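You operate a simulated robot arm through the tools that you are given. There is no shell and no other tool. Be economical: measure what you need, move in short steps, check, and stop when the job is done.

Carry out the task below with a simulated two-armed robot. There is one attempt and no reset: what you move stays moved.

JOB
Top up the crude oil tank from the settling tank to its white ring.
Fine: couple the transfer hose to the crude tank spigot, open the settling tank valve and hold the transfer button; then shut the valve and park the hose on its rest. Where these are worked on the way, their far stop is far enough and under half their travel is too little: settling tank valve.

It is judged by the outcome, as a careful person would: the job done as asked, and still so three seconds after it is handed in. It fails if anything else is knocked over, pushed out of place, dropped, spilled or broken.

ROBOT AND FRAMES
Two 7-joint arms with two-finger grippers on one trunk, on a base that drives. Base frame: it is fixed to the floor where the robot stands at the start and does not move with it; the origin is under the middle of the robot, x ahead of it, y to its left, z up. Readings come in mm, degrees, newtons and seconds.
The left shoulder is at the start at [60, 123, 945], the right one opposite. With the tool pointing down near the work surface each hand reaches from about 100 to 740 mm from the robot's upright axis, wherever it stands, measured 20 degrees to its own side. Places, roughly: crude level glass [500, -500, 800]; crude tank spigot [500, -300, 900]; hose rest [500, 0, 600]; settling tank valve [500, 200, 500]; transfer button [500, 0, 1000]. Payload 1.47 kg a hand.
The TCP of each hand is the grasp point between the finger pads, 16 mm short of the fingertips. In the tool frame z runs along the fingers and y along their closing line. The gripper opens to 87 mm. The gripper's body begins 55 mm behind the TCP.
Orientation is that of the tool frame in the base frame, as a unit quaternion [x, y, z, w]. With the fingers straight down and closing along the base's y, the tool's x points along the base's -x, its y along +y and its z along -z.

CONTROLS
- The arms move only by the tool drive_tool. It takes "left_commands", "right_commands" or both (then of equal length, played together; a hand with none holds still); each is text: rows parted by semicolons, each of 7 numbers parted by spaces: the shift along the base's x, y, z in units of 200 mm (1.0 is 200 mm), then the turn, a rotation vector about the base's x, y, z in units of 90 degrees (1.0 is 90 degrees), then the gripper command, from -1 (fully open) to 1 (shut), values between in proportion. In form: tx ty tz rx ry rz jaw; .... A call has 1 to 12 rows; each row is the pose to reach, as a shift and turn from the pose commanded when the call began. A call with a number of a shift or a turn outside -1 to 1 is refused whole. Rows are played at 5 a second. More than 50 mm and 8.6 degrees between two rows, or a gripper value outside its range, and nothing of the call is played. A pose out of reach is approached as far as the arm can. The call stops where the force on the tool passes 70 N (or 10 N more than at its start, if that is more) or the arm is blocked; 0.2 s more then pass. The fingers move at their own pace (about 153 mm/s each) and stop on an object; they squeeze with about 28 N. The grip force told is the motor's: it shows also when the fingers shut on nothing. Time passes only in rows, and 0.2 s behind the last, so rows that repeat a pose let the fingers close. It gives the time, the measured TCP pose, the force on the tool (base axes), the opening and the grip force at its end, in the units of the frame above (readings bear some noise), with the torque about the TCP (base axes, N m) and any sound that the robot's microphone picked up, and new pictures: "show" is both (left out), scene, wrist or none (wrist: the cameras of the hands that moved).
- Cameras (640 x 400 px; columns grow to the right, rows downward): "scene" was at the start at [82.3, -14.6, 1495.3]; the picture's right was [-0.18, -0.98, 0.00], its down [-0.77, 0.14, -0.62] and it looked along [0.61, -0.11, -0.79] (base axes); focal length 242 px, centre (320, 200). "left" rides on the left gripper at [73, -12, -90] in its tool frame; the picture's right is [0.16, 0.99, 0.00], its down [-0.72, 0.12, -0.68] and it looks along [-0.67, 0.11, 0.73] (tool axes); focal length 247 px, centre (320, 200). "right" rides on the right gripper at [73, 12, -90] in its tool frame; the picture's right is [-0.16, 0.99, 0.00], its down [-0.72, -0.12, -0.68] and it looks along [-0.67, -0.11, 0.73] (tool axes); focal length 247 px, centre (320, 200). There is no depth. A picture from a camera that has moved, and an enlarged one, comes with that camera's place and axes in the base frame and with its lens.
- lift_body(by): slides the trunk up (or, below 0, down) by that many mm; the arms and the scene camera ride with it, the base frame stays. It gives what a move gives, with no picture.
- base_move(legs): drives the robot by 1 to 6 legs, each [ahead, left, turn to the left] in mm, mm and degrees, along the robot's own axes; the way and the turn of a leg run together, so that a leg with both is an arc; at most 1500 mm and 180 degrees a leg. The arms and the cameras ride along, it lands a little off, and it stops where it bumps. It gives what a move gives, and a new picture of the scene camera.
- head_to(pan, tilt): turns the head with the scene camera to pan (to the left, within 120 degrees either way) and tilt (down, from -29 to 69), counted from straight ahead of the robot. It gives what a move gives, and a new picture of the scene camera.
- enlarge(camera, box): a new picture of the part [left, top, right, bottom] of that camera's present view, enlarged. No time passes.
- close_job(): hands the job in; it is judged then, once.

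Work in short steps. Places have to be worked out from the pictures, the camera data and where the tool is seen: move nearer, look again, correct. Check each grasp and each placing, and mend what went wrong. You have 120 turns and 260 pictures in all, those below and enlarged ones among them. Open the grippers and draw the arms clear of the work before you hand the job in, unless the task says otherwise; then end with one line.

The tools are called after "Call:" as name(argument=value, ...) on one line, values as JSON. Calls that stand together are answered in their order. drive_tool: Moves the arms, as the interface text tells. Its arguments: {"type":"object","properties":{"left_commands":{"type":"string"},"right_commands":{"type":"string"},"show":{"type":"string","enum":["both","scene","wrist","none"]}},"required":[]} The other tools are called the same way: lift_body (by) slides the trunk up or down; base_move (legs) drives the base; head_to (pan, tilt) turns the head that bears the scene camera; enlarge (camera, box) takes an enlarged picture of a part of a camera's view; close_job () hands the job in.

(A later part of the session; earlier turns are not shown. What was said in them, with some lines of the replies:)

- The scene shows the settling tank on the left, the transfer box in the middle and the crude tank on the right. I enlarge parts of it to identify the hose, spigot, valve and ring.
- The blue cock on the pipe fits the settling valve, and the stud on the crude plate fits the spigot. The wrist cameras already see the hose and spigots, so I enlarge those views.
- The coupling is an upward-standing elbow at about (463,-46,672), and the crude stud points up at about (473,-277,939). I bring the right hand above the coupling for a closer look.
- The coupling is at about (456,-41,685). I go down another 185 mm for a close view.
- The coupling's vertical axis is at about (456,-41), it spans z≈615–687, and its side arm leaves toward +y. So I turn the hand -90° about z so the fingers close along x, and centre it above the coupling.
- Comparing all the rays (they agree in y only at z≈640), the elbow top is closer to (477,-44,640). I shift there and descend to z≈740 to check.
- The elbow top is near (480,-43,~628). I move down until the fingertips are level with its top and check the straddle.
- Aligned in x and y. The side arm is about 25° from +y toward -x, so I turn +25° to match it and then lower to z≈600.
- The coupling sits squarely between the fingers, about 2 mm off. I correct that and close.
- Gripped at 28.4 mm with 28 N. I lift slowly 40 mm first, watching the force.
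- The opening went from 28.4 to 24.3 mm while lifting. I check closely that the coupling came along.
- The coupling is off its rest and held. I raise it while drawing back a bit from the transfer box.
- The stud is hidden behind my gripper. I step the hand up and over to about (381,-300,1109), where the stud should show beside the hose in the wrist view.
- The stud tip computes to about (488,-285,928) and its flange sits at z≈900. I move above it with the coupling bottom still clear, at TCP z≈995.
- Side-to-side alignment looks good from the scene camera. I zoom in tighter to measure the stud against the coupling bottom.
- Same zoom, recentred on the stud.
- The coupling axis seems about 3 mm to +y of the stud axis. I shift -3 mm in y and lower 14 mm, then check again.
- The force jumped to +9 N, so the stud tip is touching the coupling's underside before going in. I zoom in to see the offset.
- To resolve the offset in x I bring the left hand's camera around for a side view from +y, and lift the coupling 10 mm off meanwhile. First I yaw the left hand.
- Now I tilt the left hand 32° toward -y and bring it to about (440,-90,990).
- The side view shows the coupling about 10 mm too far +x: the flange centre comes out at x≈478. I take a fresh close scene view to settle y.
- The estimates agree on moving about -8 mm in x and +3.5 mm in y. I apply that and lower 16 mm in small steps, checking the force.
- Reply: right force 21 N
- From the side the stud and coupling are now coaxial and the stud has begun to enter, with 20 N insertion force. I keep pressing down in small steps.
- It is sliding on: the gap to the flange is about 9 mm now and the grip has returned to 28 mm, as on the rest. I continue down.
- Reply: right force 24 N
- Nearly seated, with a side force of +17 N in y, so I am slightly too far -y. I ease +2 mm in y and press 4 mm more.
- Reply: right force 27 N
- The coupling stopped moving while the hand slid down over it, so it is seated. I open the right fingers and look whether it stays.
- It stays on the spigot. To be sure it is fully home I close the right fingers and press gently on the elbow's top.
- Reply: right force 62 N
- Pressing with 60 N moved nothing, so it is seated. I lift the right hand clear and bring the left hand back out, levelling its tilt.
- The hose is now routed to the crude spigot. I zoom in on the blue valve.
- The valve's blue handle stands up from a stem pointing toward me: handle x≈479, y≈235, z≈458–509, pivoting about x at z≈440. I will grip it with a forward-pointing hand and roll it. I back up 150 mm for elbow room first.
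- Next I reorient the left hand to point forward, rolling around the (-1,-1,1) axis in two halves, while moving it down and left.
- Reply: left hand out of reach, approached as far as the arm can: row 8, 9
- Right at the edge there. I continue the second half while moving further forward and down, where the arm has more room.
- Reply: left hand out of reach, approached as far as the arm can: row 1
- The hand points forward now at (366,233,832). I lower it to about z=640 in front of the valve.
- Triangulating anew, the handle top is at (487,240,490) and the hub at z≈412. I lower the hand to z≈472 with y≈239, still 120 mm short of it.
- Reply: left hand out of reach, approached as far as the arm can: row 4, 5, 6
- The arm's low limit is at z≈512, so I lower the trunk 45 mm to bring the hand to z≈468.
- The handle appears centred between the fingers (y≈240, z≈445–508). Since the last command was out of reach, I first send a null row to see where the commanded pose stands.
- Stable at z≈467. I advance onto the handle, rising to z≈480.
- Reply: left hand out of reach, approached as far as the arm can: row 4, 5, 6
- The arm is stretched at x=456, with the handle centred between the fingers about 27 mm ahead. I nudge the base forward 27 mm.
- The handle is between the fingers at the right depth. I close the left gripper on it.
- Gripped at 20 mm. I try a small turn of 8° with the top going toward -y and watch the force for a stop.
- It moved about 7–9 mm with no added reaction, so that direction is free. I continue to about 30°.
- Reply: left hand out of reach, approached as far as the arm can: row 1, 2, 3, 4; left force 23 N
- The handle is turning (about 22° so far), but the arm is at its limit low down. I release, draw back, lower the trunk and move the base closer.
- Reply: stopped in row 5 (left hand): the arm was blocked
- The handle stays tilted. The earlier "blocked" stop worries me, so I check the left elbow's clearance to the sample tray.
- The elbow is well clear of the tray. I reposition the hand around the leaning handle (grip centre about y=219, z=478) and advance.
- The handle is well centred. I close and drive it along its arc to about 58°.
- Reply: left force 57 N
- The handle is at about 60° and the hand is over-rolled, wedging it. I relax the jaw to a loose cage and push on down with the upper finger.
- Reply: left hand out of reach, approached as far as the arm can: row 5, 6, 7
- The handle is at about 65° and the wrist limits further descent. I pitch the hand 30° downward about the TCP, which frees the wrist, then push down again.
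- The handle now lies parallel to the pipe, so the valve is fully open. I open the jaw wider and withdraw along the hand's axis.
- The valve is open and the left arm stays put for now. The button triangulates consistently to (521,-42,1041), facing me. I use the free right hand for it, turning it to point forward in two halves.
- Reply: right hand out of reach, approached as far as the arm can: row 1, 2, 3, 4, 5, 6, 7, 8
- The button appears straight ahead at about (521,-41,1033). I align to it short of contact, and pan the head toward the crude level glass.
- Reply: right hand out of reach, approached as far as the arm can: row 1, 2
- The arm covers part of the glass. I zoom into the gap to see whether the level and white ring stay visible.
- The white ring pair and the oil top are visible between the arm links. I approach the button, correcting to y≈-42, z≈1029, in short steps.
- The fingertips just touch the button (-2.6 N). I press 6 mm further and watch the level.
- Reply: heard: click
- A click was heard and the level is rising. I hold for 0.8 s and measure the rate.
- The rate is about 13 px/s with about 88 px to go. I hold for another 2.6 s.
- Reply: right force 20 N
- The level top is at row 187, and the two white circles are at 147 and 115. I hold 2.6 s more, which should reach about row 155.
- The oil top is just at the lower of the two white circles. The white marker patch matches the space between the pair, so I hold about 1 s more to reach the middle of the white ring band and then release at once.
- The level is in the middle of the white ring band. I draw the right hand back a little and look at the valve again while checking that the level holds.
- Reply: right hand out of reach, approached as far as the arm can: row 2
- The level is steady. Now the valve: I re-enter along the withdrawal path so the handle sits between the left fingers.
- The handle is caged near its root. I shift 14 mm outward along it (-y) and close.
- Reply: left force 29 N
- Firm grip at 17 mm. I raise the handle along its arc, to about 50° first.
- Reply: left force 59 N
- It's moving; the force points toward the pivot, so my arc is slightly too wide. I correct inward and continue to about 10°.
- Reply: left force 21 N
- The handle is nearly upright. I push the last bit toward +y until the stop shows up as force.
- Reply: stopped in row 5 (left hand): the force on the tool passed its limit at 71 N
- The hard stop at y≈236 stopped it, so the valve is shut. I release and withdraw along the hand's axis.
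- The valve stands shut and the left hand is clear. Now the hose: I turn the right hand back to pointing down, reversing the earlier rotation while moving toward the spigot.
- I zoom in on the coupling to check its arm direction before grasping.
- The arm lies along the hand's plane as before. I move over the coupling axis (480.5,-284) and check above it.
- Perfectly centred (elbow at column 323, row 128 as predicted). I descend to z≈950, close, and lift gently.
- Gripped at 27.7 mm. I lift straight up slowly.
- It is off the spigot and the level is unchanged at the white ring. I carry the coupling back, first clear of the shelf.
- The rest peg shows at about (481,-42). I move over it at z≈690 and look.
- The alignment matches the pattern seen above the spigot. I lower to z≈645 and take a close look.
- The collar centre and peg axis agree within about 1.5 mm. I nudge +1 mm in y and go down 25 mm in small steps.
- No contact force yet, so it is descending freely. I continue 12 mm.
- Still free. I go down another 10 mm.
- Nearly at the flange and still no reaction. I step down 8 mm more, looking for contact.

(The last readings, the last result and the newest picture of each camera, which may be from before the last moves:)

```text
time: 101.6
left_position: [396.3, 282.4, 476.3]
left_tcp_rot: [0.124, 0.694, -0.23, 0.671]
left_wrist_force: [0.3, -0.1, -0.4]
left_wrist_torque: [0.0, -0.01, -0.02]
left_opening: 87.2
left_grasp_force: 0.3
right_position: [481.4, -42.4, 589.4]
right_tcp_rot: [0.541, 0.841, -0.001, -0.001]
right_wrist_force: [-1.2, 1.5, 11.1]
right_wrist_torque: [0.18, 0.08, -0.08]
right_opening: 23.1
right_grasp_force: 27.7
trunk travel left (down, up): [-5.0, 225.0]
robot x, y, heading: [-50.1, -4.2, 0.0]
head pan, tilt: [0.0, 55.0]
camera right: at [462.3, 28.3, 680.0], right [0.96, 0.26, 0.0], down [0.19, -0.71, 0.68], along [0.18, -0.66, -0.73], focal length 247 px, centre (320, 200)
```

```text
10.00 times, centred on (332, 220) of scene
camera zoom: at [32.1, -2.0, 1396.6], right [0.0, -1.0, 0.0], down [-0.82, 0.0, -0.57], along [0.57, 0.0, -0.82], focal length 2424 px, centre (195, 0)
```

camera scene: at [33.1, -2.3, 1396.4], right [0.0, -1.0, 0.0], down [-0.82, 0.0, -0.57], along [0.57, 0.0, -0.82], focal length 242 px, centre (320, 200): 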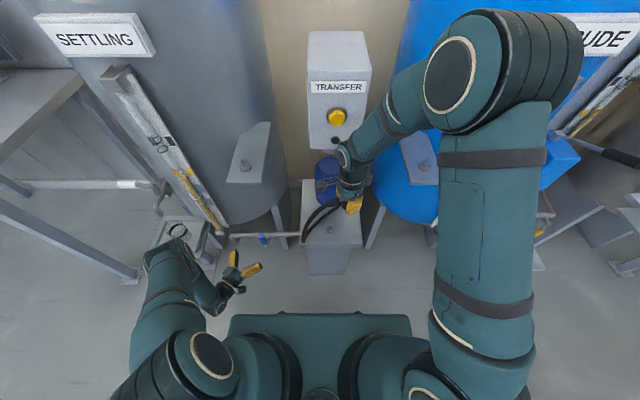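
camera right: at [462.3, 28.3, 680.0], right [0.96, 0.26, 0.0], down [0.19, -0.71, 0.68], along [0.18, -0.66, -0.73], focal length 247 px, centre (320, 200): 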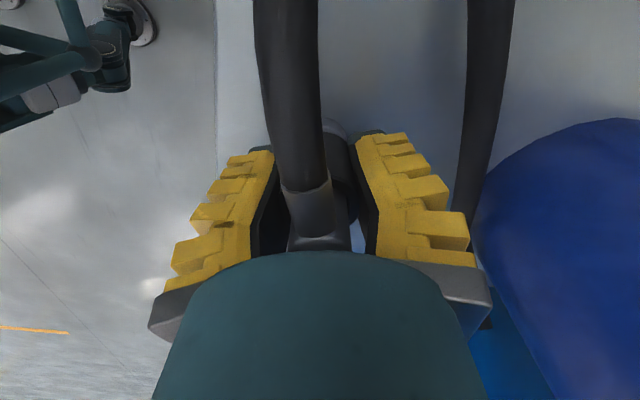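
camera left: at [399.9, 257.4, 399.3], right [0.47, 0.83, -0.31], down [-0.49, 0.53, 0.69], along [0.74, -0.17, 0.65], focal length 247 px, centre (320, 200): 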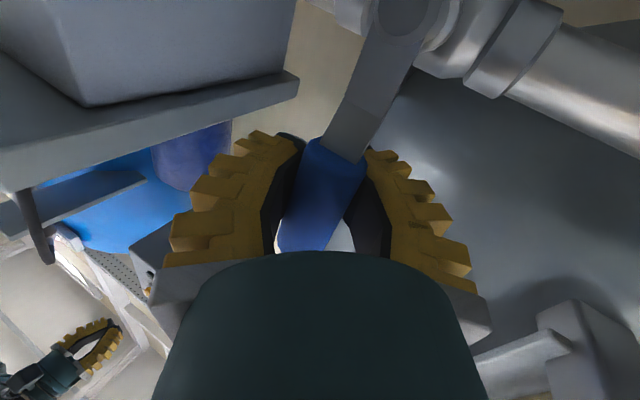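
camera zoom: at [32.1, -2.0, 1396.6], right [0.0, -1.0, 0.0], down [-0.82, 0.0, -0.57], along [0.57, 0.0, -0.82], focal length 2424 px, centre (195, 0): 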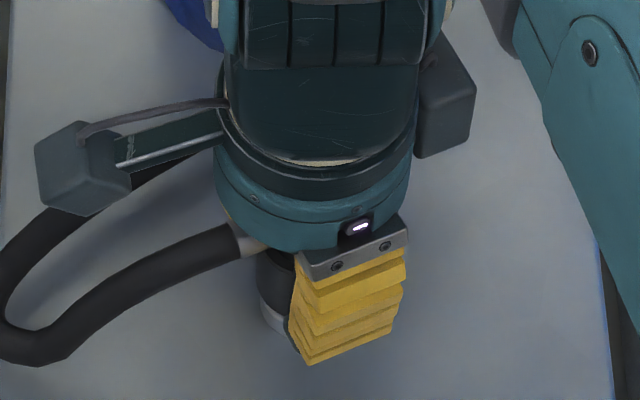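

Contact at z=589, and the picture matches the seated view at the spigot. I press 3 mm more for firmness, then release and rise.

Call:
drive_tool(right_commands="0 0 -.01 0 0 0 1;0 0 -.017 0 0 0 1;0 0 -.017 0 0 0 1", show="none")

Call:
drive_tool(right_commands="0 0 .005 0 0 0 .3;0 0 .01 0 0 0 -.3;0 0 .01 0 0 0 -1;0 0 .1 0 0 0 -1;0 0 .25 0 0 0 -1;0 0 .45 0 0 0 -1;0 0 .65 0 0 0 -1", show="both")

Call:
enlarge(camera="scene", box=[305, 190, 355, 250])

```text
time: 102.4
left_position: [396.6, 284.4, 476.1]
left_tcp_rot: [0.124, 0.694, -0.229, 0.671]
left_wrist_force: [0.3, 0.7, -0.3]
left_wrist_torque: [-0.02, -0.01, -0.01]
left_opening: 86.8
left_grasp_force: 0.1
right_position: [481.5, -42.5, 587.5]
right_tcp_rot: [0.542, 0.84, 0.0, -0.001]
right_wrist_force: [-1.1, 2.7, 22.2]
right_wrist_torque: [-0.01, 0.0, -0.04]
right_opening: 27.5
right_grasp_force: 28.0
trunk travel left (down, up): [-5.0, 225.0]
robot x, y, heading: [-50.2, 2.0, -0.2]
head pan, tilt: [0.0, 55.0]
```

```text
time: 104.0
left_position: [396.7, 283.8, 476.6]
left_tcp_rot: [0.123, 0.695, -0.229, 0.671]
left_wrist_force: [-0.1, 0.9, -0.2]
left_wrist_torque: [-0.02, 0.01, -0.03]
left_opening: 87.1
left_grasp_force: 0.0
right_position: [481.0, -44.5, 713.4]
right_tcp_rot: [0.541, 0.841, -0.001, -0.001]
right_wrist_force: [0.0, -0.1, 0.4]
right_wrist_torque: [0.03, -0.02, -0.02]
right_opening: 87.0
right_grasp_force: 0.0
trunk travel left (down, up): [-5.0, 225.0]
robot x, y, heading: [-45.8, -0.1, -0.1]
head pan, tilt: [0.0, 55.0]
camera scene: at [32.6, -2.3, 1396.4], right [0.0, -1.0, 0.0], down [-0.82, 0.0, -0.57], along [0.57, 0.0, -0.82], focal length 242 px, centre (320, 200)
camera right: at [461.6, 26.0, 805.2], right [0.96, 0.26, 0.0], down [0.2, -0.71, 0.68], along [0.18, -0.66, -0.73], focal length 247 px, centre (320, 200)
```

scene: 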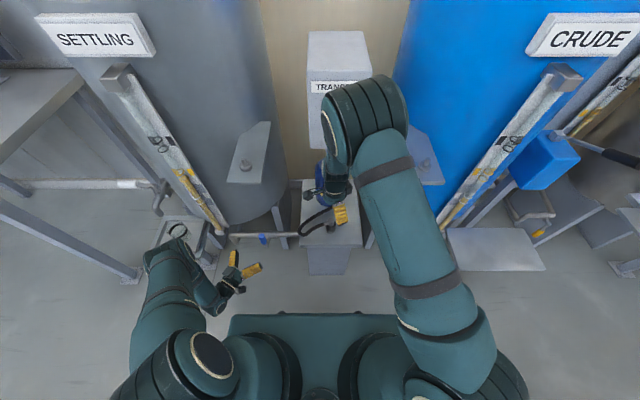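
right: 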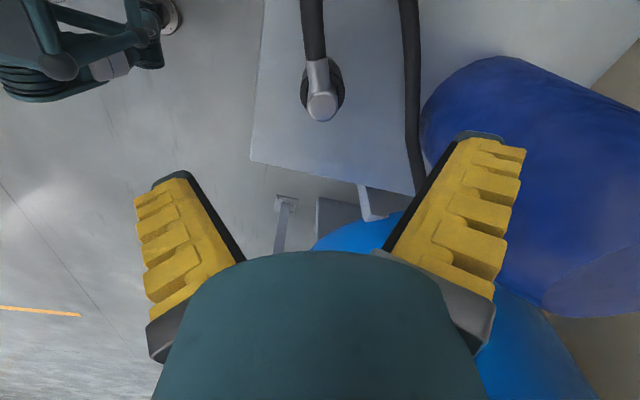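

```text
6.67 times, centred on (330, 220) of scene
camera zoom: at [32.6, -2.3, 1396.4], right [0.0, -1.0, 0.0], down [-0.82, 0.0, -0.57], along [0.57, 0.0, -0.82], focal length 1616 px, centre (253, 67)
```

zoom: 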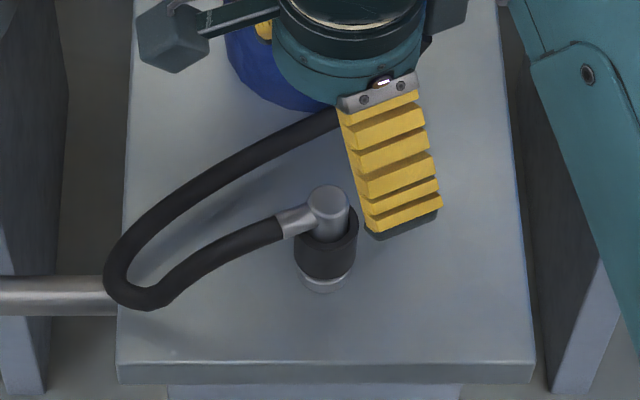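

Parked as at the start. For certainty I press lightly on its top with closed fingers.

Call:
drive_tool(right_commands="0 0 -.1 0 0 0 1;0 0 -.22 0 0 0 1;0 0 -.33 0 0 0 1;0 0 -.37 0 0 0 1;0 0 -.39 0 0 0 1", show="none")

```text
time: 105.2
left_position: [396.7, 282.8, 479.5]
left_tcp_rot: [0.123, 0.694, -0.228, 0.672]
left_wrist_force: [-0.4, -0.4, -0.2]
left_wrist_torque: [0.02, -0.03, 0.01]
left_opening: 87.1
left_grasp_force: 0.0
right_position: [481.1, -44.1, 642.4]
right_tcp_rot: [0.542, 0.84, 0.002, 0.003]
right_wrist_force: [-8.6, -5.4, 61.6]
right_wrist_torque: [-0.02, 0.2, 0.04]
right_opening: 5.9
right_grasp_force: 28.2
trunk travel left (down, up): [-5.0, 225.0]
robot x, y, heading: [-49.6, -0.4, 0.1]
head pan, tilt: [0.0, 55.0]
```

It's solid at 62 N, with its top at the same height as at the start. I draw the right hand up and back, open it, and check the final state.

Call:
drive_tool(right_commands="0 0 .1 0 0 0 1;0 0 .3 0 0 0 0;-.1 0 .5 0 0 0 -1;-.3 0 .7 0 0 0 -1;-.5 -.1 .85 0 0 0 -1;-.6 -.25 1 0 0 0 -1", left_commands="-.1 0 0 0 0 0 -1;-.2 0 0 0 0 0 -1;-.2 0 0 0 0 0 -1;-.2 0 0 0 0 0 -1;-.2 0 0 0 0 0 -1;-.2 0 0 0 0 0 -1", show="none")

Call:
base_move(legs=[[-120, 0, 0]])

Call:
enlarge(camera="scene", box=[220, 130, 380, 260])

Call:
head_to(pan=-25, tilt=45)

```text
refused: row 4 steps farther than a row can; nothing moved
```

```text
time: 106.4
left_position: [278.0, 283.9, 475.9]
left_tcp_rot: [0.123, 0.695, -0.229, 0.671]
left_wrist_force: [-0.1, 0.5, 0.6]
left_wrist_torque: [0.02, 0.04, 0.01]
left_opening: 86.9
left_grasp_force: 0.1
right_position: [360.6, -42.3, 638.4]
right_tcp_rot: [0.542, 0.84, -0.001, -0.001]
right_wrist_force: [0.2, 0.3, 0.5]
right_wrist_torque: [0.0, -0.03, 0.01]
right_opening: 0.0
right_grasp_force: 28.3
trunk travel left (down, up): [-5.0, 225.0]
robot x, y, heading: [-167.7, 0.3, 0.2]
head pan, tilt: [0.0, 55.0]
camera scene: at [-87.8, -2.1, 1396.4], right [0.0, -1.0, 0.0], down [-0.82, 0.0, -0.57], along [0.57, 0.0, -0.82], focal length 242 px, centre (320, 200)
```

scene: 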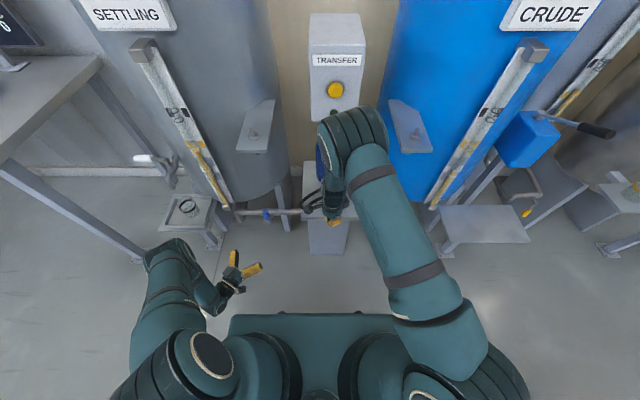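

```text
3.08 times, centred on (300, 195) of scene
camera zoom: at [-87.8, -2.1, 1396.4], right [0.0, -1.0, 0.0], down [-0.82, 0.0, -0.57], along [0.57, 0.0, -0.82], focal length 746 px, centre (382, 215)
```

zoom: 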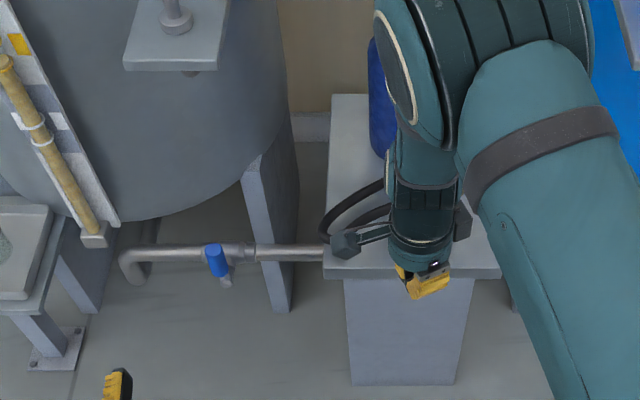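

```text
time: 107.3
left_position: [276.8, 284.4, 475.9]
left_tcp_rot: [0.125, 0.694, -0.23, 0.67]
left_wrist_force: [-0.4, 0.0, -0.3]
left_wrist_torque: [0.0, 0.04, -0.01]
left_opening: 86.8
left_grasp_force: 0.0
right_position: [360.8, -42.8, 638.3]
right_tcp_rot: [0.542, 0.841, -0.001, -0.001]
right_wrist_force: [0.4, -0.8, 0.5]
right_wrist_torque: [0.02, 0.0, 0.03]
right_opening: 0.1
right_grasp_force: 28.1
trunk travel left (down, up): [-5.0, 225.0]
robot x, y, heading: [-166.6, -4.8, -0.1]
head pan, tilt: [-25.0, 45.0]
camera scene: at [-85.6, -36.3, 1409.7], right [-0.42, -0.91, 0.0], down [-0.64, 0.3, -0.71], along [0.64, -0.3, -0.71], focal length 242 px, centre (320, 200)
```

scene: 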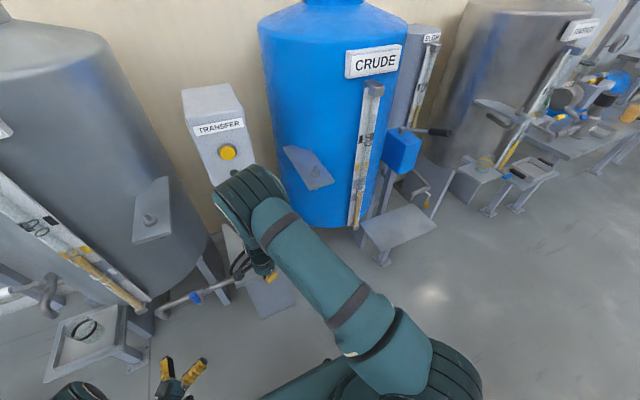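

My retreat was refused for step size, so the base moved while the fingers were still pressing on the coupling. I lift the hand away now and check the coupling.

Call:
drive_tool(right_commands="0 0 .15 0 0 0 -1;-.05 -.1 .35 0 0 0 -1;-.1 -.2 .55 0 0 0 -1;-.15 -.35 .7 0 0 0 -1;-.15 -.5 .85 0 0 0 -1;-.15 -.65 1 0 0 0 -1", show="none")

Call:
head_to(pan=0, tilt=50)

Call:
enlarge(camera="scene", box=[305, 150, 355, 230])

Call:
enlarge(camera="scene", box=[420, 80, 520, 200])

```text
time: 108.7
left_position: [278.2, 283.7, 477.2]
left_tcp_rot: [0.124, 0.695, -0.23, 0.67]
left_wrist_force: [0.2, 0.7, -0.3]
left_wrist_torque: [-0.02, 0.0, 0.0]
left_opening: 87.0
left_grasp_force: 0.0
right_position: [328.5, -175.8, 838.2]
right_tcp_rot: [0.542, 0.841, -0.002, -0.001]
right_wrist_force: [-0.2, 0.7, 0.4]
right_wrist_torque: [0.0, -0.02, 0.02]
right_opening: 86.9
right_grasp_force: 0.1
trunk travel left (down, up): [-5.0, 225.0]
robot x, y, heading: [-168.6, -2.0, 0.1]
head pan, tilt: [-25.0, 45.0]
```

```text
time: 109.6
left_position: [276.9, 283.7, 475.3]
left_tcp_rot: [0.123, 0.695, -0.23, 0.671]
left_wrist_force: [0.2, -0.4, -0.1]
left_wrist_torque: [-0.01, 0.01, 0.03]
left_opening: 86.8
left_grasp_force: 0.0
right_position: [328.3, -175.4, 838.4]
right_tcp_rot: [0.542, 0.84, -0.002, -0.001]
right_wrist_force: [-0.2, -0.2, -0.4]
right_wrist_torque: [-0.02, 0.02, 0.02]
right_opening: 86.8
right_grasp_force: 0.1
trunk travel left (down, up): [-5.0, 225.0]
robot x, y, heading: [-168.2, -7.0, 0.1]
head pan, tilt: [0.0, 50.0]
camera scene: at [-82.2, -2.1, 1402.9], right [0.0, -1.0, 0.0], down [-0.77, 0.0, -0.64], along [0.64, 0.0, -0.77], focal length 242 px, centre (320, 200)
```

scene: 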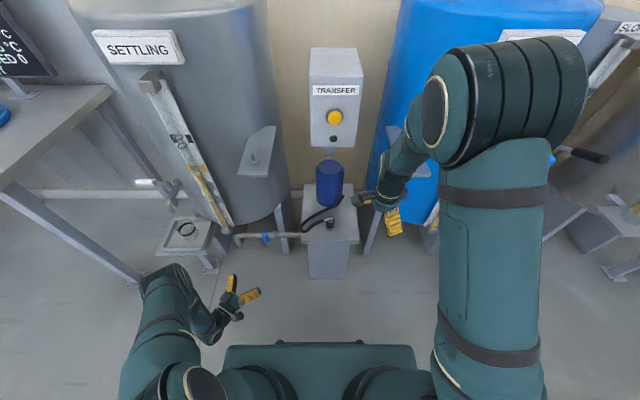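

```text
5.00 times, centred on (330, 190) of scene
camera zoom: at [-82.2, -2.1, 1402.9], right [0.0, -1.0, 0.0], down [-0.77, 0.0, -0.64], along [0.64, 0.0, -0.77], focal length 1212 px, centre (270, 250)
```

zoom: 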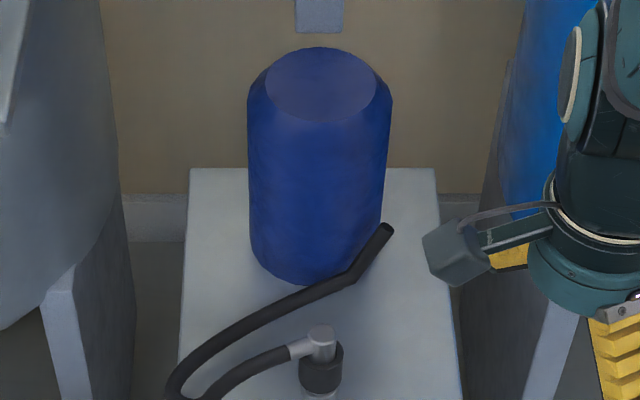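

```text
3.33 times, centred on (470, 140) of scene
camera zoom: at [-82.2, -2.1, 1402.9], right [0.0, -1.0, 0.0], down [-0.77, 0.0, -0.64], along [0.64, 0.0, -0.77], focal length 808 px, centre (-180, 400)
```

zoom: 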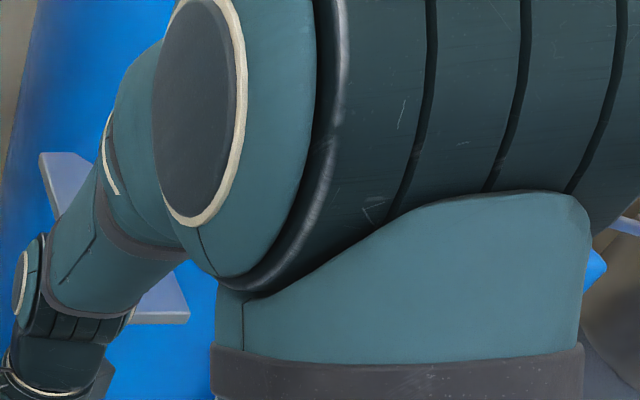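

The coupling appears still upright on its rest. One closer zoom on it, and one on the valve and settling side.

Call:
enlarge(camera="scene", box=[312, 205, 352, 240])

Call:
enlarge(camera="scene", box=[220, 210, 310, 270])

Call:
head_to(pan=-30, tilt=45)

```text
11.43 times, centred on (332, 222) of scene
camera zoom: at [-82.2, -2.1, 1402.9], right [0.0, -1.0, 0.0], down [-0.77, 0.0, -0.64], along [0.64, 0.0, -0.77], focal length 2770 px, centre (183, -57)
```

zoom: 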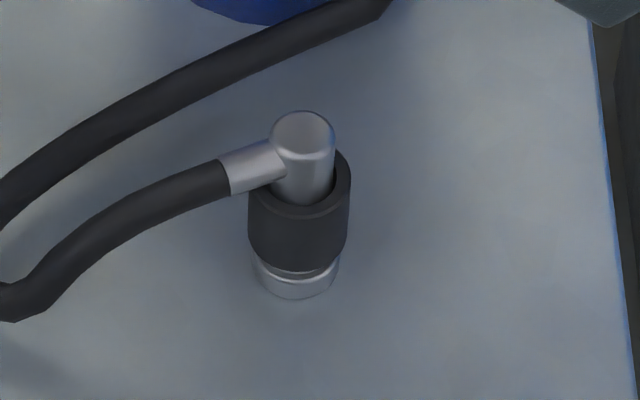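

```text
6.67 times, centred on (265, 240) of scene
camera zoom: at [-82.2, -2.1, 1402.9], right [0.0, -1.0, 0.0], down [-0.77, 0.0, -0.64], along [0.64, 0.0, -0.77], focal length 1616 px, centre (687, -67)
```

zoom: 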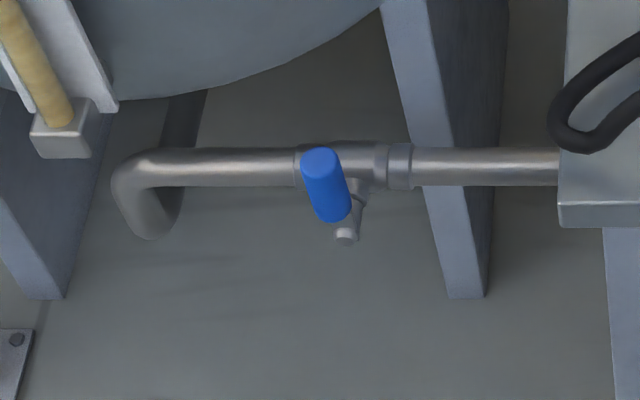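

```text
time: 110.5
left_position: [277.5, 284.0, 475.9]
left_tcp_rot: [0.123, 0.695, -0.23, 0.67]
left_wrist_force: [-0.4, -1.1, 0.1]
left_wrist_torque: [-0.02, -0.01, 0.02]
left_opening: 87.1
left_grasp_force: 0.1
right_position: [328.8, -174.5, 837.3]
right_tcp_rot: [0.541, 0.841, -0.001, -0.001]
right_wrist_force: [-0.4, 0.7, 0.6]
right_wrist_torque: [0.02, -0.02, -0.01]
right_opening: 87.1
right_grasp_force: 0.0
trunk travel left (down, up): [-5.0, 225.0]
robot x, y, heading: [-167.6, -2.5, -0.1]
head pan, tilt: [-30.0, 45.0]
camera scene: at [-88.8, -42.6, 1409.8], right [-0.5, -0.87, 0.0], down [-0.61, 0.35, -0.71], along [0.61, -0.35, -0.71], focal length 242 px, centre (320, 200)
```

scene: 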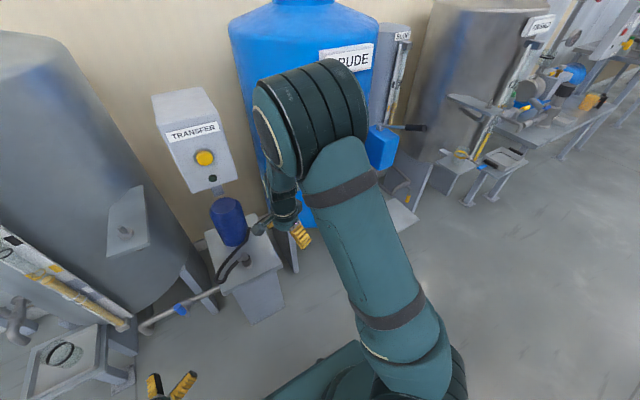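

The coupling stands upright on its rest at (≈483,-43). The valve handle is back at its shut stop, and the level was still in the white ring after the hose came off. Both grippers are open and clear, so I hand in.

Call:
close_job()

```text
The job is handed in.
```

The crude tank is topped up to its white ring, the settling tank valve is shut, and the hose is back on its rest. Once I pulled the base back by mistake while my fingers were still pressing on the parked coupling. I checked afterwards and it was still upright on its rest.
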